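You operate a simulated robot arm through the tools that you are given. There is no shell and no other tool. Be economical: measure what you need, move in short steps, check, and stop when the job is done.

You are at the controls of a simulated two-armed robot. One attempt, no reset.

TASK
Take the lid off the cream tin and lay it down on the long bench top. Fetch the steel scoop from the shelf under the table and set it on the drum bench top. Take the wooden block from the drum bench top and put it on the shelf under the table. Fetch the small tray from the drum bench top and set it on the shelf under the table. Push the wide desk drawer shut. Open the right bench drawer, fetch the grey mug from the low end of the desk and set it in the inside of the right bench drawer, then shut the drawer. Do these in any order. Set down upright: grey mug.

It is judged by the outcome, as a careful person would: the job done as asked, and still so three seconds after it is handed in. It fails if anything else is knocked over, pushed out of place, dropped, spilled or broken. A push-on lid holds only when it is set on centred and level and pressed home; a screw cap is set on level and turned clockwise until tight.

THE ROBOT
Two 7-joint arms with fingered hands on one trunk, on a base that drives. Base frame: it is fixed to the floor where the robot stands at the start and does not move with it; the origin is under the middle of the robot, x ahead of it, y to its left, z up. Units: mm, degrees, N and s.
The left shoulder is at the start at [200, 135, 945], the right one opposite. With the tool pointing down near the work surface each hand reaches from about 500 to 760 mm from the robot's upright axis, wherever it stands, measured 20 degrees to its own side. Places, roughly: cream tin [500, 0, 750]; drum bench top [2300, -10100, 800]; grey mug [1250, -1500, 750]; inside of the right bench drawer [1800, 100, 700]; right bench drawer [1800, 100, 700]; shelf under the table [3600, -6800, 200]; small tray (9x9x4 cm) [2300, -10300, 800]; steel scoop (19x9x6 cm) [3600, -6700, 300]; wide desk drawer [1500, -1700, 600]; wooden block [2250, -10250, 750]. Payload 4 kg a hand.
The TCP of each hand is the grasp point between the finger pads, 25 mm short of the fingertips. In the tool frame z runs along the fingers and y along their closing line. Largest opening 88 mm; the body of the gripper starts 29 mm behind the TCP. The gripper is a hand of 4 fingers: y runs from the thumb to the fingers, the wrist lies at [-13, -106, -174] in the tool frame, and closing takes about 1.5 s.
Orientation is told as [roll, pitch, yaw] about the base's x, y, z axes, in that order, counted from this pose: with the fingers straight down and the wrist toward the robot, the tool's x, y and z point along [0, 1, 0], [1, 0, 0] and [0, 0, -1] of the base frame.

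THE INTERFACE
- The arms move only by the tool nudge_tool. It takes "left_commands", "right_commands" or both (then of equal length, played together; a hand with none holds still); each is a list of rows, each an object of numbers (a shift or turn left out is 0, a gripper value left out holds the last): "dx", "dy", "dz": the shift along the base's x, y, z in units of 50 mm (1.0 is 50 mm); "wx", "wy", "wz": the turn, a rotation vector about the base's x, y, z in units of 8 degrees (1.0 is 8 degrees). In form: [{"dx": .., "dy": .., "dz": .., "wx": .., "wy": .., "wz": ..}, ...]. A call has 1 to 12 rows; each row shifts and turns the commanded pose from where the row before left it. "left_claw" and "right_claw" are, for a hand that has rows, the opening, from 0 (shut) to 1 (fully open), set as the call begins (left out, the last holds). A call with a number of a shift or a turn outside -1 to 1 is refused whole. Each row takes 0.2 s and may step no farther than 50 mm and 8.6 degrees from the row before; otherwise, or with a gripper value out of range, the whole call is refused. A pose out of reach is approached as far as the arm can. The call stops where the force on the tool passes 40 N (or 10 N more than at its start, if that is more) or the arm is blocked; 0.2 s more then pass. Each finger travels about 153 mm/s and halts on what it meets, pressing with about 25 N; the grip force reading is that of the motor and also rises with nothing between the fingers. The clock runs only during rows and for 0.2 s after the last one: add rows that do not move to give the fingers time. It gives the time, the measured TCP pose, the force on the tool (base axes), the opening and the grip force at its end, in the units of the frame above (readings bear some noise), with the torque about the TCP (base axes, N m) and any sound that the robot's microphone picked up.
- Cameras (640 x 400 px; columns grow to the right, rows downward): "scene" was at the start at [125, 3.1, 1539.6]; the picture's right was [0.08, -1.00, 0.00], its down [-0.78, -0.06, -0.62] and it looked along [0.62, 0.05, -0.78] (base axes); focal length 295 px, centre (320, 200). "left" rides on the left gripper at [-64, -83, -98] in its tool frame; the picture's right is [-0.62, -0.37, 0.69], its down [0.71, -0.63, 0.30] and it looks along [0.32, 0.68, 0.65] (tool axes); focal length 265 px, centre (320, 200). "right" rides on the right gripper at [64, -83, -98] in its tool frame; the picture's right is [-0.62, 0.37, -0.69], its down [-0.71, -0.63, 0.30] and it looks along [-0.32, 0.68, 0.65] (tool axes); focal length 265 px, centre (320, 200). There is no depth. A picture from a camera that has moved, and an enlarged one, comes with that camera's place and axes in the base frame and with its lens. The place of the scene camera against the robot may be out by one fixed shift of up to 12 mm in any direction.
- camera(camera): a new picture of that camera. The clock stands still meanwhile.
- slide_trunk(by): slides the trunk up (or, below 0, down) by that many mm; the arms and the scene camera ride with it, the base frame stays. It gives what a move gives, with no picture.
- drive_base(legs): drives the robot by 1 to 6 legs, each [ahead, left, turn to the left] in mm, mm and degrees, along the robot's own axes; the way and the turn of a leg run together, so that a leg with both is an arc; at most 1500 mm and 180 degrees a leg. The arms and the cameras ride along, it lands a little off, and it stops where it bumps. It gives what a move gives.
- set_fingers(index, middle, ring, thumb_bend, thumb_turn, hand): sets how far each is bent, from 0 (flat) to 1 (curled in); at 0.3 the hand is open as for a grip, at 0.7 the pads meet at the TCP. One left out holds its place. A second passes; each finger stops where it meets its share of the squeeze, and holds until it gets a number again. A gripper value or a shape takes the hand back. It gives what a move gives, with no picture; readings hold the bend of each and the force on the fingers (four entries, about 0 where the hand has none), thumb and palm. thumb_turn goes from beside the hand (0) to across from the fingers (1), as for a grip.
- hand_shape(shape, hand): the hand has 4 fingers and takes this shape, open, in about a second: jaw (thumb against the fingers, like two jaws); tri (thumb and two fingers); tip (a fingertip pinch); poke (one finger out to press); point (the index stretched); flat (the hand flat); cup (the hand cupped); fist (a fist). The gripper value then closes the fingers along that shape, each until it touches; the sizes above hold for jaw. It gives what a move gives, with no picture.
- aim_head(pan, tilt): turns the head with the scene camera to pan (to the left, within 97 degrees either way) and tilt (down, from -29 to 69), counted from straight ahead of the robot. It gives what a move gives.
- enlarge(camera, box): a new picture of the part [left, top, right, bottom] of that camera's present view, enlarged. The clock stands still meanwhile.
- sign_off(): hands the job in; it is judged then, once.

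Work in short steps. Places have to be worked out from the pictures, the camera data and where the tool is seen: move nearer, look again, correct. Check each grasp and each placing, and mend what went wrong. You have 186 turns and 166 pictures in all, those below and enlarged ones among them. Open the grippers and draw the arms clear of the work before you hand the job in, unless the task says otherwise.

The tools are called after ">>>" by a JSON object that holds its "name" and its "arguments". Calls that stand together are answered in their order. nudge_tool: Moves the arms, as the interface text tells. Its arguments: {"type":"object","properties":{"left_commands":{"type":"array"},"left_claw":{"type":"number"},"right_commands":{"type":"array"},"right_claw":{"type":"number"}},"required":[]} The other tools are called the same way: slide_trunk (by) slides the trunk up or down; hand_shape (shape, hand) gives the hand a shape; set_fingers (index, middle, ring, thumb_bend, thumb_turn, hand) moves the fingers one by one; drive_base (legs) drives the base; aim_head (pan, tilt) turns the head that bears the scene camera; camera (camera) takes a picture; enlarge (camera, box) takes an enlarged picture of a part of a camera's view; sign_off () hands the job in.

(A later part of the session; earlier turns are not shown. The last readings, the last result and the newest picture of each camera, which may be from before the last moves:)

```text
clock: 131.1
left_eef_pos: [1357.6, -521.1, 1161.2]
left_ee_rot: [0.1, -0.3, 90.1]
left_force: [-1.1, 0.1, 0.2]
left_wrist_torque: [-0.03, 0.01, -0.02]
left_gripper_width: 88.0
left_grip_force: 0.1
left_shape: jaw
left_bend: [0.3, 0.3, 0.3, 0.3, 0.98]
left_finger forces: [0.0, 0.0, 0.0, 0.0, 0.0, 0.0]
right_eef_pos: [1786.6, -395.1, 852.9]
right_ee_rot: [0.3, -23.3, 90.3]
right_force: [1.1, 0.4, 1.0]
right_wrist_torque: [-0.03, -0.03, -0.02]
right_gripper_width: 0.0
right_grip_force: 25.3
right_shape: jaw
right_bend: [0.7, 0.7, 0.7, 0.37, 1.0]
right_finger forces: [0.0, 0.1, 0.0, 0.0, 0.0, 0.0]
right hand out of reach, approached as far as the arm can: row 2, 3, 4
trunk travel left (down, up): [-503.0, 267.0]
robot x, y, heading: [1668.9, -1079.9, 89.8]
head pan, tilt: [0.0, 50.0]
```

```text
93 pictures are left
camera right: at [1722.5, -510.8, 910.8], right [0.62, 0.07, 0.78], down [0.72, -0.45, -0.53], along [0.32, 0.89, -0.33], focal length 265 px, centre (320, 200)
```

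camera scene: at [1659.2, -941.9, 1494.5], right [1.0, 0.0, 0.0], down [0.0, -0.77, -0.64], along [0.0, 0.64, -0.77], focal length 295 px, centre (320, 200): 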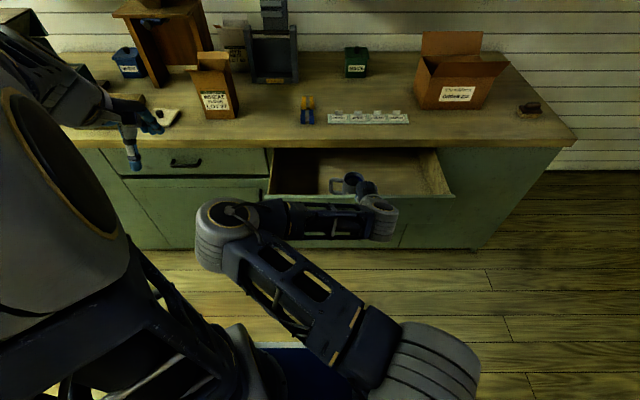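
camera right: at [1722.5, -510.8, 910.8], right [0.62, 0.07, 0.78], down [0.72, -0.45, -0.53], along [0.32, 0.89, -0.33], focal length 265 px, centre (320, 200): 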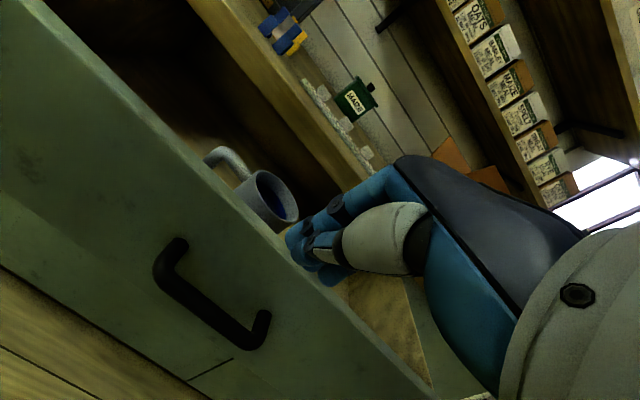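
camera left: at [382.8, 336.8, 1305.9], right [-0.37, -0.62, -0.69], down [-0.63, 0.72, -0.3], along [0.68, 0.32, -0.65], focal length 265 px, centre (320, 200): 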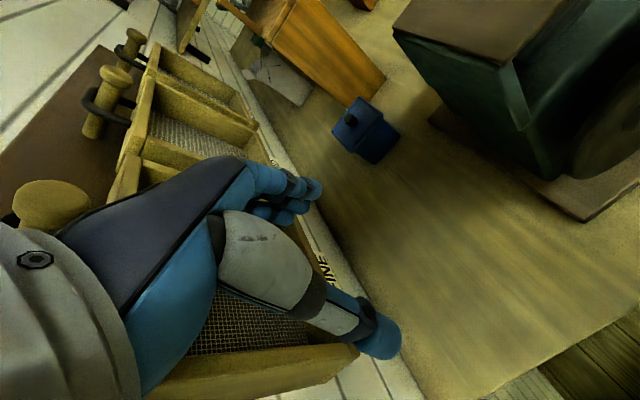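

The tilt pulled the hand up and forward (reach limit). I bring the hand back toward me with an arm nudge and check the pose before lowering.

>>> {"name": "nudge_tool", "arguments": {"right_commands": [{"dy": -0.8}, {"dy": -0.4}, {}]}}

>>> {"name": "drive_base", "arguments": {"legs": [[-20, 0, 0]]}}

```text
clock: 131.9
left_eef_pos: [1357.1, -520.5, 1162.0]
left_ee_rot: [0.0, -0.1, 90.2]
left_force: [0.0, -0.3, 0.1]
left_wrist_torque: [-0.01, -0.02, -0.03]
left_gripper_width: 87.8
left_grip_force: 0.1
left_shape: jaw
left_bend: [0.3, 0.3, 0.3, 0.3, 0.98]
left_finger forces: [0.0, 0.0, 0.0, 0.0, 0.0, 0.0]
right_eef_pos: [1788.7, -451.0, 864.1]
right_ee_rot: [0.3, -22.9, 90.4]
right_force: [-0.2, 0.7, 0.6]
right_wrist_torque: [0.0, -0.01, 0.02]
right_gripper_width: 0.0
right_grip_force: 25.4
right_shape: jaw
right_bend: [0.7, 0.7, 0.7, 0.37, 1.0]
right_finger forces: [0.1, 0.1, 0.0, 0.1, 0.0, 0.0]
right hand out of reach, approached as far as the arm can: row 1, 2
trunk travel left (down, up): [-503.0, 267.0]
robot x, y, heading: [1669.1, -1075.6, 89.9]
head pan, tilt: [0.0, 50.0]
```

```text
clock: 132.7
left_eef_pos: [1356.7, -540.8, 1161.4]
left_ee_rot: [0.1, -0.3, 90.3]
left_force: [-0.1, -0.3, 0.6]
left_wrist_torque: [0.01, 0.0, -0.02]
left_gripper_width: 87.7
left_grip_force: 0.2
left_shape: jaw
left_bend: [0.3, 0.3, 0.3, 0.3, 0.98]
left_finger forces: [0.1, 0.0, 0.0, 0.0, 0.1, 0.0]
right_eef_pos: [1788.0, -470.4, 864.1]
right_ee_rot: [0.2, -23.0, 90.4]
right_force: [-0.5, 0.8, 0.2]
right_wrist_torque: [-0.01, 0.01, 0.01]
right_gripper_width: 0.0
right_grip_force: 25.3
right_shape: jaw
right_bend: [0.7, 0.7, 0.7, 0.37, 1.0]
right_finger forces: [0.1, 0.0, 0.0, 0.0, 0.1, 0.0]
trunk travel left (down, up): [-503.0, 267.0]
robot x, y, heading: [1672.9, -1094.6, 90.1]
head pan, tilt: [0.0, 50.0]
```

Good clearance now (y=-470). I lower the trunk 125 mm so the fingertips face the handle bar, then drive ahead to push.

>>> {"name": "slide_trunk", "arguments": {"by": -122}}

>>> {"name": "drive_base", "arguments": {"legs": [[55, 0, 0]]}}

>>> {"name": "camera", "arguments": {"camera": "right"}}

>>> {"name": "camera", "arguments": {"camera": "scene"}}

```text
clock: 134.2
left_eef_pos: [1356.8, -540.2, 1039.4]
left_ee_rot: [0.1, -0.1, 90.2]
left_force: [0.4, 0.0, -0.4]
left_wrist_torque: [0.02, -0.02, -0.03]
left_gripper_width: 87.6
left_grip_force: 0.1
left_shape: jaw
left_bend: [0.3, 0.3, 0.3, 0.3, 0.98]
left_finger forces: [0.0, 0.1, 0.0, 0.0, 0.1, 0.0]
right_eef_pos: [1788.6, -470.4, 743.2]
right_ee_rot: [0.2, -23.0, 90.4]
right_force: [0.5, -0.5, 0.0]
right_wrist_torque: [-0.06, 0.0, -0.01]
right_gripper_width: 0.0
right_grip_force: 25.0
right_shape: jaw
right_bend: [0.7, 0.7, 0.7, 0.37, 1.0]
right_finger forces: [0.0, 0.0, 0.1, 0.0, 0.0, 0.0]
trunk travel left (down, up): [-381.0, 389.0]
robot x, y, heading: [1667.2, -1094.8, 90.0]
head pan, tilt: [0.0, 50.0]
```

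```text
clock: 135.2
left_eef_pos: [1356.5, -486.6, 1039.0]
left_ee_rot: [0.1, -0.2, 90.3]
left_force: [0.5, 0.2, -0.3]
left_wrist_torque: [0.02, -0.01, -0.01]
left_gripper_width: 87.7
left_grip_force: 0.1
left_shape: jaw
left_bend: [0.3, 0.3, 0.3, 0.3, 0.98]
left_finger forces: [0.0, 0.0, 0.0, 0.0, 0.0, 0.0]
right_eef_pos: [1788.5, -415.5, 742.2]
right_ee_rot: [0.2, -22.9, 90.5]
right_force: [0.0, -0.4, 0.2]
right_wrist_torque: [0.02, 0.04, 0.03]
right_gripper_width: 0.2
right_grip_force: 24.6
right_shape: jaw
right_bend: [0.7, 0.7, 0.7, 0.37, 1.0]
right_finger forces: [0.1, 0.0, 0.0, 0.0, 0.1, 0.0]
trunk travel left (down, up): [-381.0, 389.0]
robot x, y, heading: [1668.0, -1041.9, 89.7]
head pan, tilt: [0.0, 50.0]
```

```text
92 pictures are left
camera right: at [1725.0, -530.1, 801.4], right [0.62, 0.07, 0.78], down [0.72, -0.46, -0.53], along [0.32, 0.89, -0.34], focal length 265 px, centre (320, 200)
```

right: 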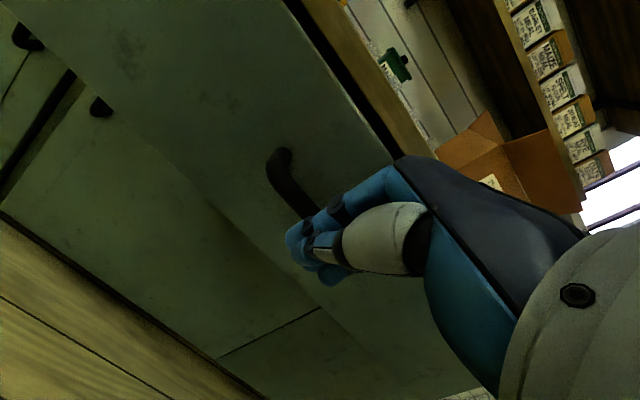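

```text
91 pictures are left
camera scene: at [1659.1, -906.8, 1372.4], right [1.0, 0.0, 0.0], down [0.0, -0.77, -0.64], along [0.0, 0.64, -0.77], focal length 295 px, centre (320, 200)
```

scene: 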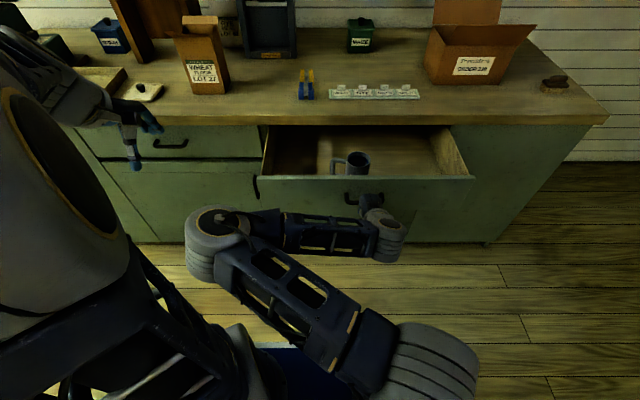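

Lined up with the handle. I push forward 120 mm and check.

>>> {"name": "drive_base", "arguments": {"legs": [[120, 0, 0]]}}

>>> {"name": "camera", "arguments": {"camera": "scene"}}

```text
clock: 136.4
left_eef_pos: [1356.3, -363.1, 1040.1]
left_ee_rot: [0.1, -0.2, 90.3]
left_force: [0.0, 0.4, 0.1]
left_wrist_torque: [-0.04, -0.01, 0.0]
left_gripper_width: 88.0
left_grip_force: 0.0
left_shape: jaw
left_bend: [0.3, 0.3, 0.3, 0.3, 0.98]
left_finger forces: [0.0, 0.1, 0.0, 0.0, 0.0, 0.1]
right_eef_pos: [1787.6, -291.2, 742.9]
right_ee_rot: [0.2, -22.9, 90.4]
right_force: [0.0, 0.1, 0.4]
right_wrist_torque: [0.04, 0.01, 0.01]
right_gripper_width: 0.1
right_grip_force: 24.7
right_shape: jaw
right_bend: [0.7, 0.7, 0.7, 0.39, 1.0]
right_finger forces: [0.0, 0.0, 0.0, 0.0, 0.0, 0.0]
trunk travel left (down, up): [-381.0, 389.0]
robot x, y, heading: [1668.6, -918.2, 90.0]
head pan, tilt: [0.0, 50.0]
```

```text
90 pictures are left
camera scene: at [1659.1, -783.3, 1372.4], right [1.0, 0.0, 0.0], down [0.0, -0.77, -0.64], along [0.0, 0.64, -0.77], focal length 295 px, centre (320, 200)
```

scene: 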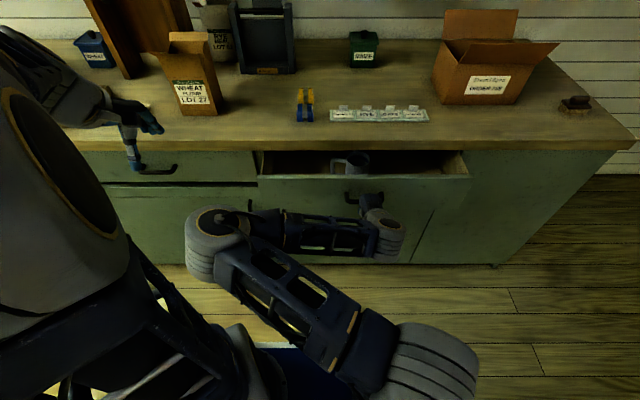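

Drawer is sliding in smoothly; the mug nears the slab edge. I push another 60 mm and check the mug clears.

>>> {"name": "drive_base", "arguments": {"legs": [[50, 0, 0]]}}

>>> {"name": "enlarge", "arguments": {"camera": "scene", "box": [220, 110, 500, 290]}}

```text
clock: 137.4
left_eef_pos: [1356.5, -310.7, 1039.5]
left_ee_rot: [0.0, -0.2, 90.3]
left_force: [-0.1, -0.3, 0.0]
left_wrist_torque: [0.04, 0.01, 0.0]
left_gripper_width: 87.9
left_grip_force: 0.1
left_shape: jaw
left_bend: [0.3, 0.3, 0.3, 0.3, 0.98]
left_finger forces: [0.0, 0.1, 0.0, 0.1, 0.0, 0.0]
right_eef_pos: [1788.1, -239.4, 742.8]
right_ee_rot: [0.1, -22.8, 90.4]
right_force: [-0.4, 0.5, 0.6]
right_wrist_torque: [0.0, 0.03, -0.01]
right_gripper_width: 0.0
right_grip_force: 24.5
right_shape: jaw
right_bend: [0.7, 0.7, 0.7, 0.39, 1.0]
right_finger forces: [0.0, 0.1, 0.1, 0.1, 0.1, 0.1]
trunk travel left (down, up): [-381.0, 389.0]
robot x, y, heading: [1675.2, -866.2, 89.9]
head pan, tilt: [0.0, 50.0]
```

```text
2.22 times, centred on (360, 200) of scene
camera zoom: at [1659.2, -731.9, 1372.4], right [1.0, 0.0, 0.0], down [0.0, -0.77, -0.64], along [0.0, 0.64, -0.77], focal length 656 px, centre (231, 200)
```

zoom: 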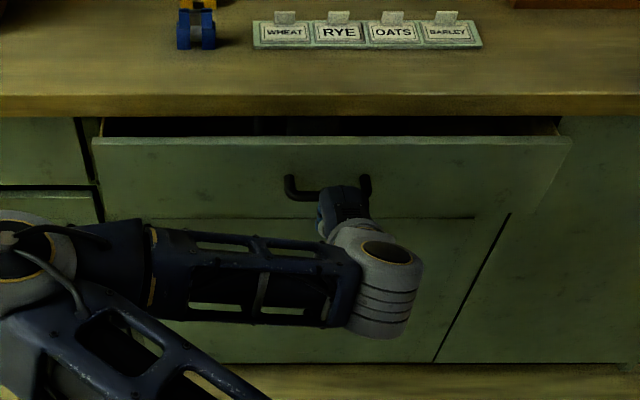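

Mug cleared under the top. Continue pushing in smaller increments.

>>> {"name": "drive_base", "arguments": {"legs": [[55, 0, 0]]}}

>>> {"name": "enlarge", "arguments": {"camera": "scene", "box": [220, 110, 500, 290]}}

```text
clock: 138.3
left_eef_pos: [1357.6, -256.4, 1040.4]
left_ee_rot: [0.1, -0.2, 90.4]
left_force: [0.1, -0.6, 0.5]
left_wrist_torque: [-0.01, -0.02, 0.0]
left_gripper_width: 87.8
left_grip_force: 0.0
left_shape: jaw
left_bend: [0.3, 0.3, 0.3, 0.3, 0.98]
left_finger forces: [0.1, 0.0, 0.0, 0.1, 0.1, 0.0]
right_eef_pos: [1788.3, -184.7, 742.8]
right_ee_rot: [0.2, -22.9, 90.5]
right_force: [0.8, 0.0, -0.2]
right_wrist_torque: [0.02, 0.0, -0.01]
right_gripper_width: 0.0
right_grip_force: 24.7
right_shape: jaw
right_bend: [0.7, 0.7, 0.7, 0.39, 1.0]
right_finger forces: [0.1, 0.0, 0.0, 0.0, 0.0, 0.0]
trunk travel left (down, up): [-381.0, 389.0]
robot x, y, heading: [1670.6, -810.3, 90.1]
head pan, tilt: [0.0, 50.0]
```

```text
2.22 times, centred on (360, 200) of scene
camera zoom: at [1659.2, -676.9, 1372.4], right [1.0, 0.0, 0.0], down [0.0, -0.77, -0.64], along [0.0, 0.64, -0.77], focal length 656 px, centre (231, 200)
```

zoom: 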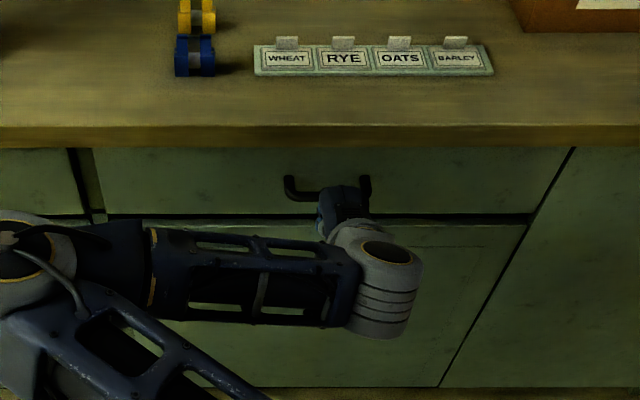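

It looks nearly flush. One more gentle push to make sure.

>>> {"name": "drive_base", "arguments": {"legs": [[12, 0, 0]]}}

>>> {"name": "drive_base", "arguments": {"legs": [[10, 0, 0]]}}

>>> {"name": "camera", "arguments": {"camera": "right"}}

```text
clock: 139.1
left_eef_pos: [1358.0, -243.9, 1039.2]
left_ee_rot: [0.0, -0.2, 90.3]
left_force: [0.6, -0.8, 0.8]
left_wrist_torque: [0.04, 0.0, -0.02]
left_gripper_width: 87.9
left_grip_force: 0.2
left_shape: jaw
left_bend: [0.3, 0.3, 0.3, 0.3, 0.98]
left_finger forces: [0.0, 0.0, 0.0, 0.0, 0.1, 0.0]
right_eef_pos: [1788.0, -173.0, 744.5]
right_ee_rot: [0.2, -23.0, 90.4]
right_force: [-0.3, 0.1, -0.3]
right_wrist_torque: [0.0, -0.04, -0.01]
right_gripper_width: 0.0
right_grip_force: 25.0
right_shape: jaw
right_bend: [0.7, 0.7, 0.7, 0.39, 1.0]
right_finger forces: [0.1, 0.0, 0.0, 0.0, 0.0, 0.0]
trunk travel left (down, up): [-381.0, 389.0]
robot x, y, heading: [1671.3, -799.6, 90.2]
head pan, tilt: [0.0, 50.0]
```

```text
clock: 139.8
left_eef_pos: [1358.2, -233.8, 1040.3]
left_ee_rot: [0.1, -0.1, 90.2]
left_force: [0.6, 0.9, 0.3]
left_wrist_torque: [-0.02, -0.02, -0.01]
left_gripper_width: 87.8
left_grip_force: 0.1
left_shape: jaw
left_bend: [0.3, 0.3, 0.3, 0.3, 0.98]
left_finger forces: [0.0, 0.0, 0.1, 0.1, 0.0, 0.0]
right_eef_pos: [1788.2, -163.9, 743.3]
right_ee_rot: [0.3, -22.8, 90.4]
right_force: [0.7, -0.1, 0.6]
right_wrist_torque: [0.01, 0.02, 0.02]
right_gripper_width: 0.0
right_grip_force: 25.0
right_shape: jaw
right_bend: [0.7, 0.7, 0.7, 0.39, 1.0]
right_finger forces: [0.0, 0.0, 0.0, 0.1, 0.0, 0.0]
trunk travel left (down, up): [-381.0, 389.0]
robot x, y, heading: [1668.1, -789.5, 89.8]
head pan, tilt: [0.0, 50.0]
```

```text
87 pictures are left
camera right: at [1725.4, -278.1, 801.4], right [0.62, 0.07, 0.78], down [0.72, -0.46, -0.53], along [0.32, 0.89, -0.34], focal length 265 px, centre (320, 200)
```

right: 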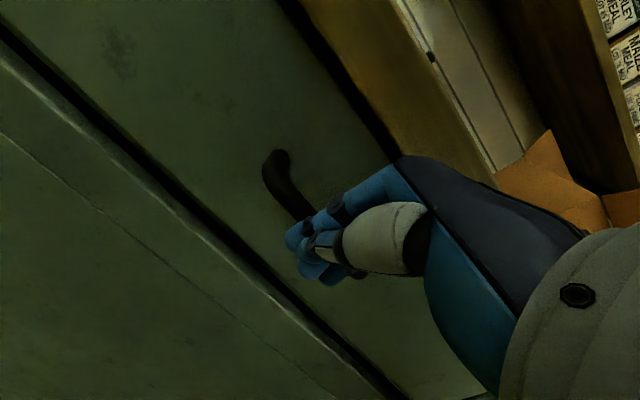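

No resistance yet, so the drawer is still sliding. Continuing in 10 mm pushes.

>>> {"name": "drive_base", "arguments": {"legs": [[10, 0, 0]]}}

>>> {"name": "drive_base", "arguments": {"legs": [[10, 0, 0]]}}

>>> {"name": "enlarge", "arguments": {"camera": "right", "box": [160, 60, 480, 300]}}

```text
clock: 140.5
left_eef_pos: [1357.4, -224.3, 1039.9]
left_ee_rot: [0.1, -0.2, 90.3]
left_force: [0.3, -0.3, 0.1]
left_wrist_torque: [-0.02, 0.0, -0.01]
left_gripper_width: 87.8
left_grip_force: 0.1
left_shape: jaw
left_bend: [0.3, 0.3, 0.3, 0.3, 0.98]
left_finger forces: [0.0, 0.1, 0.0, 0.0, 0.0, 0.0]
right_eef_pos: [1788.3, -152.3, 743.7]
right_ee_rot: [0.2, -22.8, 90.3]
right_force: [0.2, -1.3, -0.1]
right_wrist_torque: [0.0, -0.01, -0.04]
right_gripper_width: 0.0
right_grip_force: 24.9
right_shape: jaw
right_bend: [0.7, 0.7, 0.7, 0.39, 1.0]
right_finger forces: [0.0, 0.0, 0.1, 0.0, 0.0, 0.1]
trunk travel left (down, up): [-381.0, 389.0]
robot x, y, heading: [1669.3, -782.2, 90.0]
head pan, tilt: [0.0, 50.0]
```

```text
clock: 141.4
left_eef_pos: [1356.0, -214.9, 1040.3]
left_ee_rot: [0.2, -0.3, 90.2]
left_force: [-0.7, 0.3, -0.8]
left_wrist_torque: [0.0, 0.0, 0.04]
left_gripper_width: 87.9
left_grip_force: 0.1
left_shape: jaw
left_bend: [0.3, 0.3, 0.3, 0.3, 0.98]
left_finger forces: [0.0, 0.0, 0.1, 0.0, 0.0, 0.0]
right_eef_pos: [1790.7, -148.8, 740.6]
right_ee_rot: [0.2, -22.1, 90.1]
right_force: [-4.0, -15.6, 4.5]
right_wrist_torque: [-0.14, 0.01, -0.02]
right_gripper_width: 0.0
right_grip_force: 25.0
right_shape: jaw
right_bend: [0.7, 0.7, 0.7, 0.38, 1.0]
right_finger forces: [0.1, 6.0, 0.0, 0.0, 0.0, 0.0]
trunk travel left (down, up): [-381.0, 389.0]
robot x, y, heading: [1668.0, -770.6, 90.1]
head pan, tilt: [0.0, 50.0]
stopped in leg 1: the force on the tool passed its limit at 43 N (the readings are from after the stop); the commanded pose is now the measured one
```

```text
1.67 times, centred on (320, 180) of right
camera zoom: at [1726.0, -263.1, 800.8], right [0.62, 0.08, 0.78], down [0.71, -0.47, -0.52], along [0.32, 0.88, -0.35], focal length 442 px, centre (320, 233)
```

zoom: 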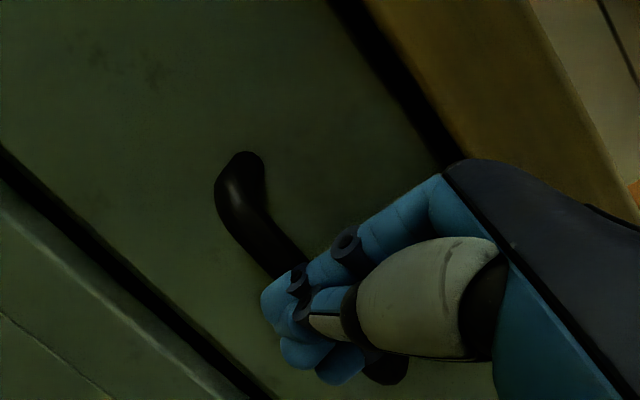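

The drawer hit its stop: shut. I back off carefully and verify it stays closed.

>>> {"name": "drive_base", "arguments": {"legs": [[-60, 0, 0]]}}

>>> {"name": "camera", "arguments": {"camera": "scene"}}

```text
clock: 142.4
left_eef_pos: [1356.9, -272.6, 1040.3]
left_ee_rot: [0.2, -0.2, 90.3]
left_force: [0.4, 1.1, -0.4]
left_wrist_torque: [0.02, 0.01, 0.0]
left_gripper_width: 87.5
left_grip_force: 0.1
left_shape: jaw
left_bend: [0.3, 0.3, 0.3, 0.3, 0.98]
left_finger forces: [0.0, 0.1, 0.0, 0.0, 0.1, 0.1]
right_eef_pos: [1789.5, -207.3, 740.9]
right_ee_rot: [0.1, -22.4, 90.2]
right_force: [0.1, -0.7, -0.6]
right_wrist_torque: [0.02, -0.03, -0.01]
right_gripper_width: 0.1
right_grip_force: 24.7
right_shape: jaw
right_bend: [0.7, 0.7, 0.7, 0.39, 1.0]
right_finger forces: [0.0, 0.1, 0.0, 0.0, 0.1, 0.0]
trunk travel left (down, up): [-381.0, 389.0]
robot x, y, heading: [1671.3, -830.6, 89.8]
head pan, tilt: [0.0, 50.0]
```

```text
85 pictures are left
camera scene: at [1659.1, -695.6, 1372.5], right [1.0, 0.0, 0.0], down [0.0, -0.77, -0.64], along [0.0, 0.64, -0.77], focal length 295 px, centre (320, 200)
```

scene: 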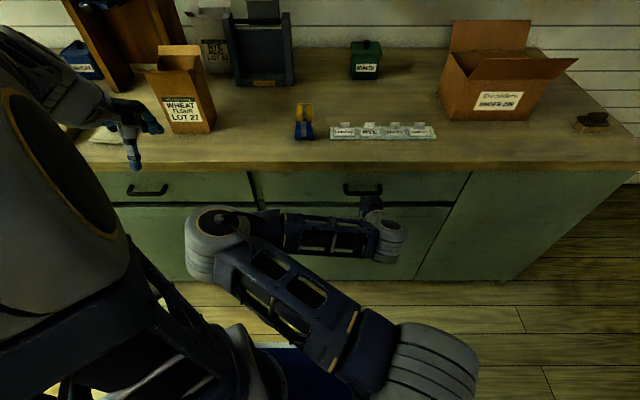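

Drawer shut with the mug inside. Next the wide desk drawer: I drive round to the desk's +x side, facing it.

>>> {"name": "drive_base", "arguments": {"legs": [[-100, 0, 0], [0, -760, 0], [-780, 0, 0], [0, 0, 90]]}}

>>> {"name": "aim_head", "arguments": {"pan": 0, "tilt": 35}}

>>> {"name": "camera", "arguments": {"camera": "scene"}}

```text
clock: 154.8
left_eef_pos: [1861.7, -2011.3, 1039.4]
left_ee_rot: [0.2, -0.1, -180.0]
left_force: [-0.2, 0.3, -0.2]
left_wrist_torque: [-0.01, -0.02, 0.02]
left_gripper_width: 87.9
left_grip_force: 0.0
left_shape: jaw
left_bend: [0.3, 0.3, 0.3, 0.3, 0.98]
left_finger forces: [0.0, 0.0, 0.0, 0.0, 0.1, 0.0]
right_eef_pos: [1797.2, -1577.8, 741.2]
right_ee_rot: [0.1, -22.4, 180.0]
right_force: [0.5, -0.5, 0.9]
right_wrist_torque: [0.02, 0.02, -0.02]
right_gripper_width: 0.1
right_grip_force: 24.4
right_shape: jaw
right_bend: [0.7, 0.7, 0.7, 0.39, 1.0]
right_finger forces: [0.1, 0.1, 0.1, 0.1, 0.0, 0.1]
trunk travel left (down, up): [-381.0, 389.0]
robot x, y, heading: [2416.4, -1697.1, 179.9]
head pan, tilt: [0.0, 50.0]
```

```text
clock: 155.6
left_eef_pos: [1862.3, -2010.3, 1040.8]
left_ee_rot: [0.2, -0.2, -180.0]
left_force: [-0.5, -0.8, 0.6]
left_wrist_torque: [0.0, -0.03, 0.02]
left_gripper_width: 87.7
left_grip_force: 0.1
left_shape: jaw
left_bend: [0.3, 0.3, 0.3, 0.3, 0.98]
left_finger forces: [0.1, 0.1, 0.0, 0.0, 0.0, 0.1]
right_eef_pos: [1794.9, -1577.3, 740.7]
right_ee_rot: [0.0, -22.4, 179.9]
right_force: [0.3, -0.2, -0.7]
right_wrist_torque: [0.02, 0.02, 0.02]
right_gripper_width: 0.0
right_grip_force: 25.1
right_shape: jaw
right_bend: [0.7, 0.7, 0.7, 0.39, 1.0]
right_finger forces: [0.1, 0.0, 0.0, 0.0, 0.0, 0.0]
trunk travel left (down, up): [-381.0, 389.0]
robot x, y, heading: [2417.3, -1705.4, 179.5]
head pan, tilt: [0.0, 35.0]
```

```text
84 pictures are left
camera scene: at [2258.8, -1702.3, 1394.1], right [0.0, 1.0, 0.0], down [0.57, 0.0, -0.82], along [-0.82, 0.0, -0.57], focal length 295 px, centre (320, 200)
```

scene: 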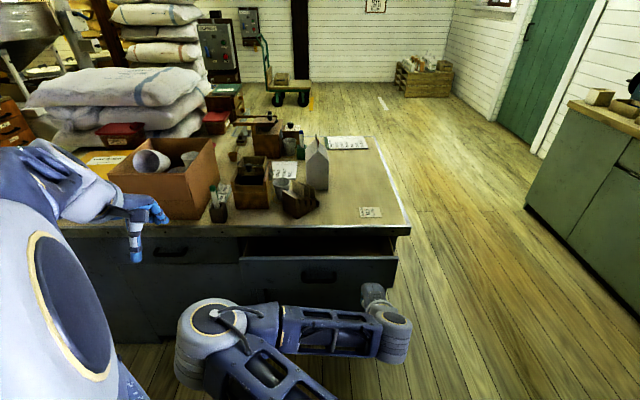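

The desk drawer stands out ~90 mm, face centre about (1615,-1705,665). I line the closed right hand up with its handle.

>>> {"name": "drive_base", "arguments": {"legs": [[0, 126, 0]]}}

>>> {"name": "slide_trunk", "arguments": {"by": -72}}

>>> {"name": "drive_base", "arguments": {"legs": [[90, 0, 0]]}}

>>> {"name": "camera", "arguments": {"camera": "right"}}

>>> {"name": "camera", "arguments": {"camera": "scene"}}

```text
clock: 156.8
left_eef_pos: [1861.0, -2134.8, 1040.2]
left_ee_rot: [0.1, -0.2, -180.0]
left_force: [0.3, 0.0, 0.1]
left_wrist_torque: [-0.01, -0.02, -0.01]
left_gripper_width: 87.8
left_grip_force: 0.1
left_shape: jaw
left_bend: [0.3, 0.3, 0.3, 0.3, 0.98]
left_finger forces: [0.0, 0.1, 0.0, 0.1, 0.0, 0.0]
right_eef_pos: [1795.8, -1702.9, 741.8]
right_ee_rot: [0.0, -22.5, 179.9]
right_force: [-0.3, -0.2, -0.2]
right_wrist_torque: [0.02, -0.07, -0.02]
right_gripper_width: 0.1
right_grip_force: 24.5
right_shape: jaw
right_bend: [0.7, 0.7, 0.7, 0.39, 1.0]
right_finger forces: [0.0, 0.0, 0.0, 0.0, 0.0, 0.0]
trunk travel left (down, up): [-381.0, 389.0]
robot x, y, heading: [2419.5, -1826.2, 179.7]
head pan, tilt: [0.0, 35.0]
```

```text
clock: 157.9
left_eef_pos: [1861.3, -2135.7, 968.6]
left_ee_rot: [0.3, -0.1, -180.0]
left_force: [-0.3, 1.0, -0.7]
left_wrist_torque: [-0.03, -0.03, -0.01]
left_gripper_width: 87.8
left_grip_force: 0.0
left_shape: jaw
left_bend: [0.3, 0.3, 0.3, 0.3, 0.98]
left_finger forces: [0.1, 0.1, 0.1, 0.0, 0.1, 0.0]
right_eef_pos: [1795.3, -1701.2, 668.4]
right_ee_rot: [0.2, -22.4, 179.9]
right_force: [0.3, -0.6, -1.3]
right_wrist_torque: [0.01, -0.01, -0.02]
right_gripper_width: 0.1
right_grip_force: 24.5
right_shape: jaw
right_bend: [0.7, 0.7, 0.7, 0.39, 1.0]
right_finger forces: [0.0, 0.0, 0.0, 0.0, 0.1, 0.0]
trunk travel left (down, up): [-309.0, 461.0]
robot x, y, heading: [2416.5, -1825.9, 179.7]
head pan, tilt: [0.0, 35.0]
```

```text
clock: 159.0
left_eef_pos: [1771.8, -2135.7, 968.5]
left_ee_rot: [0.2, -0.2, -179.9]
left_force: [-0.4, 0.1, 0.1]
left_wrist_torque: [0.01, -0.01, 0.01]
left_gripper_width: 87.8
left_grip_force: 0.1
left_shape: jaw
left_bend: [0.3, 0.3, 0.3, 0.3, 0.98]
left_finger forces: [0.0, 0.1, 0.1, 0.1, 0.0, 0.1]
right_eef_pos: [1706.7, -1702.2, 668.8]
right_ee_rot: [0.1, -22.4, 179.9]
right_force: [-0.7, -0.2, -0.3]
right_wrist_torque: [0.04, -0.06, 0.0]
right_gripper_width: 0.2
right_grip_force: 24.4
right_shape: jaw
right_bend: [0.7, 0.7, 0.7, 0.39, 1.0]
right_finger forces: [0.0, 0.0, 0.1, 0.0, 0.0, 0.0]
trunk travel left (down, up): [-309.0, 461.0]
robot x, y, heading: [2327.7, -1827.0, 179.9]
head pan, tilt: [0.0, 35.0]
```

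```text
83 pictures are left
camera right: at [1820.8, -1766.2, 728.8], right [-0.08, 0.62, 0.78], down [0.47, 0.71, -0.52], along [-0.88, 0.32, -0.35], focal length 265 px, centre (320, 200)
```

right: 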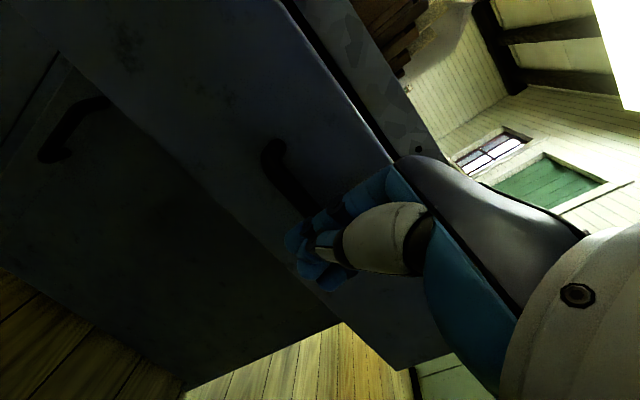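

```text
82 pictures are left
camera scene: at [2169.1, -1827.0, 1322.2], right [0.0, 1.0, 0.0], down [0.57, 0.0, -0.82], along [-0.82, 0.0, -0.57], focal length 295 px, centre (320, 200)
```

scene: 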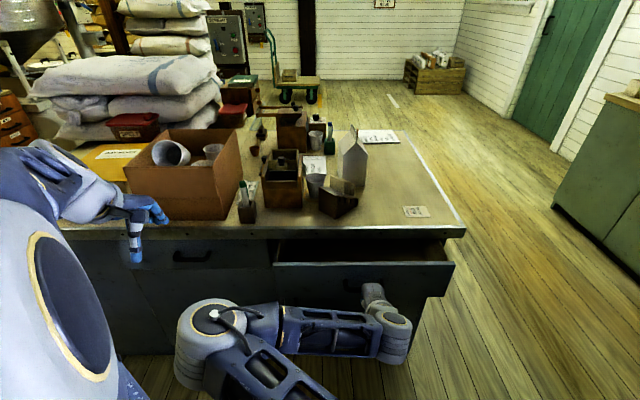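

Aligned with the handle. Pushing in increments until it meets its stop.

>>> {"name": "drive_base", "arguments": {"legs": [[70, 0, 0]]}}

>>> {"name": "drive_base", "arguments": {"legs": [[40, 0, 0]]}}

>>> {"name": "camera", "arguments": {"camera": "scene"}}

```text
clock: 160.0
left_eef_pos: [1701.3, -2135.7, 968.1]
left_ee_rot: [0.2, -0.3, -180.1]
left_force: [0.4, 0.1, 0.3]
left_wrist_torque: [0.0, -0.01, 0.01]
left_gripper_width: 87.7
left_grip_force: 0.1
left_shape: jaw
left_bend: [0.3, 0.3, 0.3, 0.3, 0.98]
left_finger forces: [0.0, 0.1, 0.1, 0.1, 0.0, 0.1]
right_eef_pos: [1637.4, -1701.5, 669.2]
right_ee_rot: [0.2, -22.4, 179.9]
right_force: [0.3, 0.1, -1.0]
right_wrist_torque: [0.02, -0.02, -0.03]
right_gripper_width: 0.3
right_grip_force: 25.8
right_shape: jaw
right_bend: [0.7, 0.7, 0.7, 0.39, 1.0]
right_finger forces: [0.1, 0.0, 0.1, 0.1, 0.0, 0.1]
trunk travel left (down, up): [-309.0, 461.0]
robot x, y, heading: [2259.7, -1828.0, 179.8]
head pan, tilt: [0.0, 35.0]
```

```text
clock: 160.9
left_eef_pos: [1662.2, -2135.5, 968.8]
left_ee_rot: [0.3, -0.1, -180.0]
left_force: [-0.4, 0.6, 0.7]
left_wrist_torque: [0.01, -0.03, 0.04]
left_gripper_width: 87.6
left_grip_force: 0.1
left_shape: jaw
left_bend: [0.3, 0.3, 0.3, 0.3, 0.98]
left_finger forces: [0.0, 0.0, 0.1, 0.1, 0.0, 0.0]
right_eef_pos: [1595.1, -1702.3, 668.9]
right_ee_rot: [0.1, -22.4, 179.8]
right_force: [0.7, 0.0, 0.3]
right_wrist_torque: [0.0, -0.02, -0.01]
right_gripper_width: 0.2
right_grip_force: 24.7
right_shape: jaw
right_bend: [0.7, 0.7, 0.7, 0.4, 1.0]
right_finger forces: [0.0, 0.1, 0.0, 0.1, 0.0, 0.0]
trunk travel left (down, up): [-309.0, 461.0]
robot x, y, heading: [2218.8, -1824.9, 179.7]
head pan, tilt: [0.0, 35.0]
```

```text
81 pictures are left
camera scene: at [2059.1, -1826.4, 1322.2], right [0.0, 1.0, 0.0], down [0.57, 0.0, -0.82], along [-0.82, 0.0, -0.57], focal length 295 px, centre (320, 200)
```

scene: 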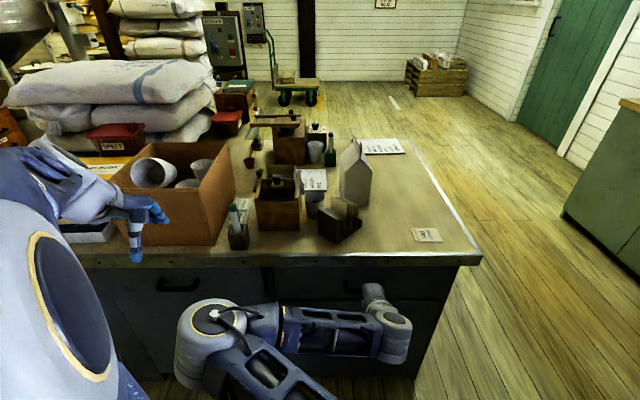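

Nearly shut. A few more 12 mm pushes until resistance.

>>> {"name": "drive_base", "arguments": {"legs": [[12, 0, 0]]}}

>>> {"name": "drive_base", "arguments": {"legs": [[12, 0, 0]]}}

>>> {"name": "enlarge", "arguments": {"camera": "scene", "box": [240, 230, 500, 390]}}

```text
clock: 161.7
left_eef_pos: [1648.9, -2135.3, 968.3]
left_ee_rot: [0.2, -0.1, -180.0]
left_force: [0.1, -0.1, 0.2]
left_wrist_torque: [-0.03, 0.01, 0.03]
left_gripper_width: 87.8
left_grip_force: 0.1
left_shape: jaw
left_bend: [0.3, 0.3, 0.3, 0.3, 0.98]
left_finger forces: [0.1, 0.0, 0.1, 0.1, 0.0, 0.0]
right_eef_pos: [1584.8, -1701.3, 669.3]
right_ee_rot: [0.1, -22.4, 179.9]
right_force: [0.1, -0.7, -0.2]
right_wrist_torque: [-0.03, -0.02, 0.01]
right_gripper_width: 0.0
right_grip_force: 24.8
right_shape: jaw
right_bend: [0.7, 0.7, 0.7, 0.4, 1.0]
right_finger forces: [0.0, 0.0, 0.1, 0.0, 0.1, 0.0]
trunk travel left (down, up): [-309.0, 461.0]
robot x, y, heading: [2205.0, -1824.6, 179.8]
head pan, tilt: [0.0, 35.0]
```

```text
clock: 162.4
left_eef_pos: [1637.5, -2135.4, 967.6]
left_ee_rot: [0.2, -0.2, -180.0]
left_force: [-0.4, 0.2, 0.3]
left_wrist_torque: [0.05, 0.0, 0.02]
left_gripper_width: 87.8
left_grip_force: 0.1
left_shape: jaw
left_bend: [0.3, 0.3, 0.3, 0.3, 0.98]
left_finger forces: [0.0, 0.0, 0.1, 0.0, 0.0, 0.0]
right_eef_pos: [1571.7, -1700.9, 668.8]
right_ee_rot: [0.1, -22.2, 179.9]
right_force: [0.2, -0.8, -0.1]
right_wrist_torque: [0.0, -0.02, 0.01]
right_gripper_width: 0.1
right_grip_force: 25.1
right_shape: jaw
right_bend: [0.7, 0.7, 0.7, 0.4, 1.0]
right_finger forces: [0.0, 0.0, 0.1, 0.0, 0.0, 0.0]
trunk travel left (down, up): [-309.0, 461.0]
robot x, y, heading: [2195.5, -1824.8, 179.6]
head pan, tilt: [0.0, 35.0]
```

```text
2.46 times, centred on (370, 310) of scene
camera zoom: at [2035.2, -1826.3, 1322.2], right [0.0, 1.0, 0.0], down [0.57, 0.0, -0.82], along [-0.82, 0.0, -0.57], focal length 726 px, centre (197, -71)
```

zoom: 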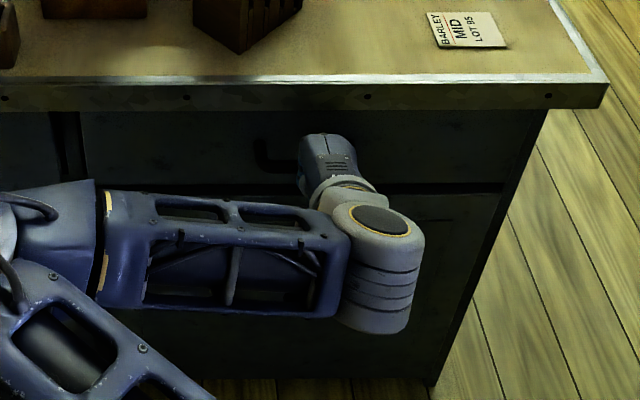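

Still moving freely; continuing with small pushes.

>>> {"name": "drive_base", "arguments": {"legs": [[8, 0, 0]]}}

>>> {"name": "drive_base", "arguments": {"legs": [[8, 0, 0]]}}

>>> {"name": "drive_base", "arguments": {"legs": [[8, 0, 0]]}}

>>> {"name": "camera", "arguments": {"camera": "right"}}

```text
clock: 163.2
left_eef_pos: [1628.4, -2134.5, 968.6]
left_ee_rot: [0.3, -0.1, -180.0]
left_force: [-0.3, 0.4, 0.4]
left_wrist_torque: [0.0, 0.02, -0.02]
left_gripper_width: 87.5
left_grip_force: 0.0
left_shape: jaw
left_bend: [0.3, 0.3, 0.3, 0.3, 0.98]
left_finger forces: [0.0, 0.0, 0.0, 0.0, 0.0, 0.1]
right_eef_pos: [1564.3, -1702.2, 669.3]
right_ee_rot: [0.0, -22.3, 180.0]
right_force: [2.7, -0.1, -0.3]
right_wrist_torque: [0.03, -0.03, -0.03]
right_gripper_width: 0.1
right_grip_force: 24.4
right_shape: jaw
right_bend: [0.7, 0.7, 0.7, 0.4, 1.0]
right_finger forces: [0.0, 0.0, 0.0, 0.0, 0.0, 0.0]
trunk travel left (down, up): [-309.0, 461.0]
robot x, y, heading: [2187.3, -1825.4, 179.7]
head pan, tilt: [0.0, 35.0]
```

```text
clock: 164.1
left_eef_pos: [1622.7, -2134.9, 967.8]
left_ee_rot: [0.3, -0.4, -180.0]
left_force: [0.4, 0.0, 0.1]
left_wrist_torque: [0.0, -0.04, -0.02]
left_gripper_width: 88.0
left_grip_force: 0.1
left_shape: jaw
left_bend: [0.3, 0.3, 0.3, 0.3, 0.98]
left_finger forces: [0.1, 0.0, 0.0, 0.0, 0.0, 0.0]
right_eef_pos: [1561.1, -1700.0, 666.6]
right_ee_rot: [-0.1, -21.8, 179.6]
right_force: [17.2, -3.5, 6.9]
right_wrist_torque: [-0.02, -0.18, 0.02]
right_gripper_width: 0.1
right_grip_force: 25.3
right_shape: jaw
right_bend: [0.7, 0.7, 0.7, 0.39, 1.0]
right_finger forces: [0.1, 0.1, 0.0, 0.0, 44.1, 0.1]
trunk travel left (down, up): [-309.0, 461.0]
robot x, y, heading: [2176.1, -1826.4, 179.8]
head pan, tilt: [0.0, 35.0]
stopped in leg 1: the force on the tool passed its limit at 42 N (the readings are from after the stop); the commanded pose is now the measured one
```

```text
clock: 164.9
left_eef_pos: [1617.8, -2134.5, 969.1]
left_ee_rot: [0.3, -0.3, -180.0]
left_force: [0.2, -0.2, -0.3]
left_wrist_torque: [0.01, -0.01, 0.0]
left_gripper_width: 87.7
left_grip_force: 0.1
left_shape: jaw
left_bend: [0.3, 0.3, 0.3, 0.3, 0.98]
left_finger forces: [0.1, 0.0, 0.0, 0.1, 0.0, 0.0]
right_eef_pos: [1561.0, -1699.0, 665.7]
right_ee_rot: [0.0, -21.1, 179.5]
right_force: [15.3, -3.6, 2.7]
right_wrist_torque: [-0.06, -0.19, 0.02]
right_gripper_width: 0.2
right_grip_force: 24.5
right_shape: jaw
right_bend: [0.7, 0.7, 0.7, 0.38, 1.0]
right_finger forces: [0.1, 0.1, 0.0, 0.1, 41.9, 0.0]
trunk travel left (down, up): [-309.0, 461.0]
robot x, y, heading: [2173.7, -1822.6, 179.5]
head pan, tilt: [0.0, 35.0]
stopped in leg 1: the force on the tool passed its limit at 46 N (the readings are from after the stop); the commanded pose is now the measured one
```

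```text
79 pictures are left
camera right: at [1673.9, -1764.1, 727.6], right [-0.09, 0.62, 0.78], down [0.48, 0.71, -0.51], along [-0.87, 0.33, -0.36], focal length 265 px, centre (320, 200)
```

right: 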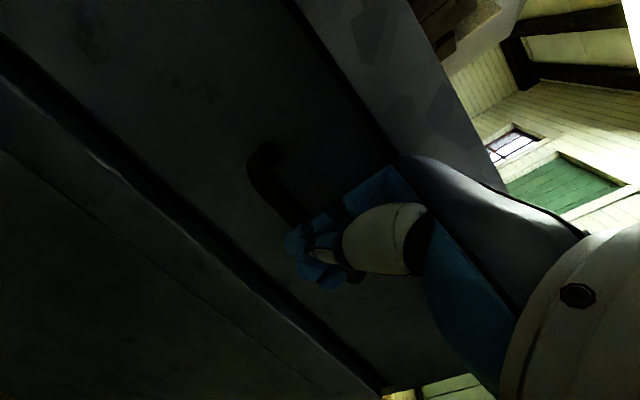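

It hit its stop. I back off and verify it stays shut.

>>> {"name": "drive_base", "arguments": {"legs": [[-60, 0, 0]]}}

>>> {"name": "enlarge", "arguments": {"camera": "scene", "box": [200, 200, 500, 390]}}

```text
clock: 165.8
left_eef_pos: [1676.4, -2136.7, 969.1]
left_ee_rot: [0.2, -0.4, -180.0]
left_force: [0.4, 0.7, -0.2]
left_wrist_torque: [0.0, -0.01, 0.02]
left_gripper_width: 87.9
left_grip_force: 0.3
left_shape: jaw
left_bend: [0.3, 0.3, 0.3, 0.3, 0.98]
left_finger forces: [0.0, 0.0, 0.0, 0.0, 0.0, 0.1]
right_eef_pos: [1617.5, -1699.8, 665.1]
right_ee_rot: [0.0, -21.4, 179.5]
right_force: [-0.6, -0.3, -0.3]
right_wrist_torque: [0.01, 0.03, 0.02]
right_gripper_width: 0.0
right_grip_force: 24.9
right_shape: jaw
right_bend: [0.7, 0.7, 0.7, 0.41, 1.0]
right_finger forces: [0.0, 0.1, 0.0, 0.0, 0.0, 0.1]
trunk travel left (down, up): [-309.0, 461.0]
robot x, y, heading: [2235.2, -1826.5, 179.8]
head pan, tilt: [0.0, 35.0]
```

```text
2.11 times, centred on (350, 295) of scene
camera zoom: at [2074.0, -1826.7, 1322.2], right [0.0, 1.0, 0.0], down [0.57, 0.0, -0.82], along [-0.82, 0.0, -0.57], focal length 621 px, centre (257, 0)
```

zoom: 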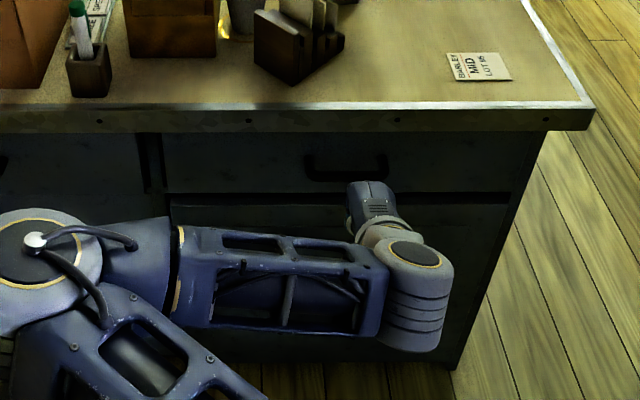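

Shut. Now I back off, raise the trunk, turn to face -y and survey the way toward the table and drum bench.

>>> {"name": "drive_base", "arguments": {"legs": [[-250, 0, 0], [0, 0, 90]]}}

>>> {"name": "slide_trunk", "arguments": {"by": 240}}

>>> {"name": "aim_head", "arguments": {"pan": 0, "tilt": 18}}

>>> {"name": "camera", "arguments": {"camera": "scene"}}

```text
clock: 171.5
left_eef_pos: [2796.3, -2381.6, 969.0]
left_ee_rot: [0.2, -0.3, -89.9]
left_force: [-0.3, -0.1, 0.1]
left_wrist_torque: [-0.01, 0.0, -0.02]
left_gripper_width: 87.9
left_grip_force: 0.1
left_shape: jaw
left_bend: [0.3, 0.3, 0.3, 0.3, 0.98]
left_finger forces: [0.0, 0.1, 0.1, 0.0, 0.0, 0.0]
right_eef_pos: [2360.0, -2439.9, 666.9]
right_ee_rot: [0.0, -21.3, -90.4]
right_force: [0.5, -0.5, -0.2]
right_wrist_torque: [-0.01, 0.01, -0.01]
right_gripper_width: 0.0
right_grip_force: 24.9
right_shape: jaw
right_bend: [0.7, 0.7, 0.7, 0.41, 1.0]
right_finger forces: [0.0, 0.1, 0.1, 0.0, 0.1, 0.1]
trunk travel left (down, up): [-309.0, 461.0]
robot x, y, heading: [2485.8, -1821.7, -90.1]
head pan, tilt: [0.0, 35.0]
```

```text
clock: 174.0
left_eef_pos: [2796.0, -2382.4, 1208.8]
left_ee_rot: [0.2, -0.3, -89.9]
left_force: [-0.7, 0.3, -0.3]
left_wrist_torque: [-0.02, 0.0, 0.02]
left_gripper_width: 87.7
left_grip_force: 0.0
left_shape: jaw
left_bend: [0.3, 0.3, 0.3, 0.3, 0.98]
left_finger forces: [0.0, 0.1, 0.0, 0.0, 0.0, 0.0]
right_eef_pos: [2359.4, -2439.8, 906.4]
right_ee_rot: [0.0, -21.4, -90.4]
right_force: [-0.6, 0.4, -1.1]
right_wrist_torque: [-0.02, 0.01, -0.02]
right_gripper_width: 0.0
right_grip_force: 25.1
right_shape: jaw
right_bend: [0.7, 0.7, 0.7, 0.41, 1.0]
right_finger forces: [0.0, 0.0, 0.1, 0.0, 0.0, 0.0]
trunk travel left (down, up): [-549.0, 221.0]
robot x, y, heading: [2482.8, -1825.1, -90.1]
head pan, tilt: [0.0, 35.0]
```

```text
clock: 174.8
left_eef_pos: [2795.6, -2381.8, 1209.4]
left_ee_rot: [0.1, -0.2, -89.8]
left_force: [0.1, 0.1, -0.3]
left_wrist_torque: [-0.01, -0.01, 0.01]
left_gripper_width: 87.9
left_grip_force: 0.1
left_shape: jaw
left_bend: [0.3, 0.3, 0.3, 0.3, 0.98]
left_finger forces: [0.0, 0.0, 0.0, 0.0, 0.0, 0.0]
right_eef_pos: [2359.9, -2439.9, 905.4]
right_ee_rot: [-0.1, -21.4, -90.4]
right_force: [-0.4, -0.2, 0.9]
right_wrist_torque: [0.0, 0.02, 0.01]
right_gripper_width: 0.1
right_grip_force: 25.5
right_shape: jaw
right_bend: [0.7, 0.7, 0.7, 0.41, 1.0]
right_finger forces: [0.0, 0.1, 0.0, 0.1, 0.0, 0.1]
trunk travel left (down, up): [-549.0, 221.0]
robot x, y, heading: [2484.7, -1828.8, -90.5]
head pan, tilt: [0.0, 18.0]
```

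```text
77 pictures are left
camera scene: at [2473.3, -1981.7, 1589.2], right [-1.0, 0.0, 0.0], down [0.0, 0.31, -0.95], along [0.0, -0.95, -0.31], focal length 295 px, centre (320, 200)
```

scene: 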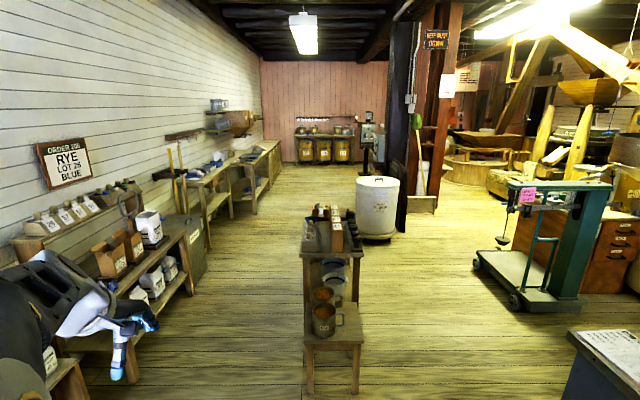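

The far drum bench and the wall tables are visible. The free lane runs at x≈2980 past the stool (x≤2540). I drive along it to y≈-5400.

>>> {"name": "drive_base", "arguments": {"legs": [[0, 480, 0.5], [1400, 0, 0], [1400, 0, 0], [800, 0, 0]]}}

>>> {"name": "aim_head", "arguments": {"pan": 30, "tilt": 25}}

>>> {"name": "camera", "arguments": {"camera": "scene"}}

```text
clock: 194.8
left_eef_pos: [3283.4, -5996.1, 1208.4]
left_ee_rot: [0.2, -0.3, -90.0]
left_force: [0.0, 0.7, -0.6]
left_wrist_torque: [0.0, 0.0, 0.02]
left_gripper_width: 87.8
left_grip_force: 0.0
left_shape: jaw
left_bend: [0.3, 0.3, 0.3, 0.3, 0.98]
left_finger forces: [0.0, 0.1, 0.0, 0.1, 0.1, 0.1]
right_eef_pos: [2848.1, -6054.7, 904.7]
right_ee_rot: [0.0, -21.5, -90.5]
right_force: [0.2, 0.6, -0.9]
right_wrist_torque: [0.03, 0.0, -0.01]
right_gripper_width: 0.0
right_grip_force: 25.3
right_shape: jaw
right_bend: [0.7, 0.7, 0.7, 0.41, 1.0]
right_finger forces: [0.1, 0.0, 0.1, 0.0, 0.1, 0.0]
trunk travel left (down, up): [-549.0, 221.0]
robot x, y, heading: [2971.7, -5440.4, -90.4]
head pan, tilt: [0.0, 18.0]
```

```text
clock: 195.7
left_eef_pos: [3283.8, -5996.7, 1209.2]
left_ee_rot: [0.2, -0.3, -90.0]
left_force: [-0.7, -0.7, -0.6]
left_wrist_torque: [-0.02, -0.01, 0.0]
left_gripper_width: 87.8
left_grip_force: 0.0
left_shape: jaw
left_bend: [0.3, 0.3, 0.3, 0.3, 0.98]
left_finger forces: [0.1, 0.1, 0.1, 0.0, 0.0, 0.1]
right_eef_pos: [2848.4, -6055.1, 905.7]
right_ee_rot: [0.1, -21.4, -90.5]
right_force: [0.2, 0.0, 0.6]
right_wrist_torque: [0.03, -0.01, 0.01]
right_gripper_width: 0.1
right_grip_force: 25.2
right_shape: jaw
right_bend: [0.7, 0.7, 0.7, 0.41, 1.0]
right_finger forces: [0.0, 0.1, 0.0, 0.0, 0.1, 0.1]
trunk travel left (down, up): [-549.0, 221.0]
robot x, y, heading: [2969.3, -5438.8, -90.1]
head pan, tilt: [30.0, 25.0]
```

```text
76 pictures are left
camera scene: at [3007.8, -5583.6, 1578.0], right [-0.87, -0.5, 0.0], down [-0.21, 0.37, -0.91], along [0.45, -0.79, -0.42], focal length 295 px, centre (320, 200)
```

scene: 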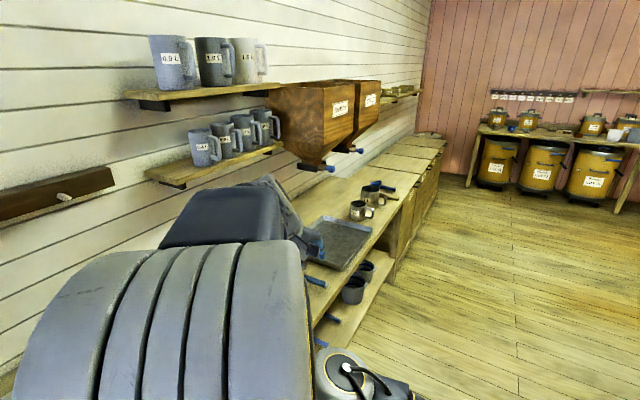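

The table with the shelf is along the wall, front edge x≈3360. I move away, turn to face it and slide along to the scoop's place.

>>> {"name": "drive_base", "arguments": {"legs": [[0, -420, 0], [0, 0, 90], [0, -1250, 0]]}}

>>> {"name": "aim_head", "arguments": {"pan": 0, "tilt": 45}}

>>> {"name": "camera", "arguments": {"camera": "scene"}}

```text
clock: 208.1
left_eef_pos: [3079.1, -6395.9, 1208.4]
left_ee_rot: [0.2, -0.3, -1.2]
left_force: [0.3, -0.2, 0.3]
left_wrist_torque: [0.0, 0.0, 0.02]
left_gripper_width: 87.9
left_grip_force: 0.0
left_shape: jaw
left_bend: [0.3, 0.3, 0.3, 0.3, 0.98]
left_finger forces: [0.0, 0.0, 0.0, 0.0, 0.0, 0.0]
right_eef_pos: [3127.4, -6832.4, 906.0]
right_ee_rot: [0.0, -21.5, -1.9]
right_force: [0.0, 0.7, 0.3]
right_wrist_torque: [0.02, 0.0, 0.01]
right_gripper_width: 0.0
right_grip_force: 25.3
right_shape: jaw
right_bend: [0.7, 0.7, 0.7, 0.41, 1.0]
right_finger forces: [0.0, 0.2, 0.1, 0.1, 0.0, 0.0]
trunk travel left (down, up): [-549.0, 221.0]
robot x, y, heading: [2512.7, -6697.1, -1.5]
head pan, tilt: [30.0, 25.0]
```

```text
clock: 209.0
left_eef_pos: [3079.0, -6395.4, 1208.0]
left_ee_rot: [0.2, -0.3, -1.2]
left_force: [-0.1, 0.5, -0.1]
left_wrist_torque: [-0.03, 0.02, 0.02]
left_gripper_width: 87.7
left_grip_force: 0.1
left_shape: jaw
left_bend: [0.3, 0.3, 0.3, 0.3, 0.98]
left_finger forces: [0.0, 0.0, 0.1, 0.1, 0.1, 0.0]
right_eef_pos: [3127.7, -6831.5, 905.5]
right_ee_rot: [0.0, -21.4, -1.7]
right_force: [-0.3, -0.2, 0.3]
right_wrist_torque: [-0.03, 0.01, 0.02]
right_gripper_width: 0.0
right_grip_force: 24.8
right_shape: jaw
right_bend: [0.7, 0.7, 0.7, 0.41, 1.0]
right_finger forces: [0.0, 0.0, 0.0, 0.1, 0.0, 0.1]
trunk travel left (down, up): [-549.0, 221.0]
robot x, y, heading: [2515.7, -6696.6, -1.7]
head pan, tilt: [0.0, 45.0]
```

```text
75 pictures are left
camera scene: at [2646.0, -6701.3, 1547.4], right [-0.03, -1.0, 0.0], down [-0.71, 0.02, -0.71], along [0.71, -0.02, -0.71], focal length 295 px, centre (320, 200)
```

scene: 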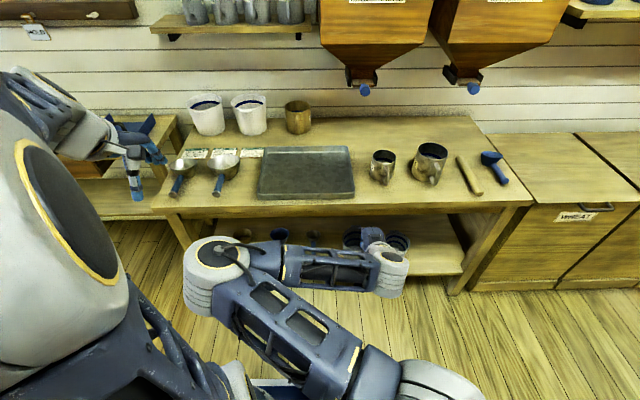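

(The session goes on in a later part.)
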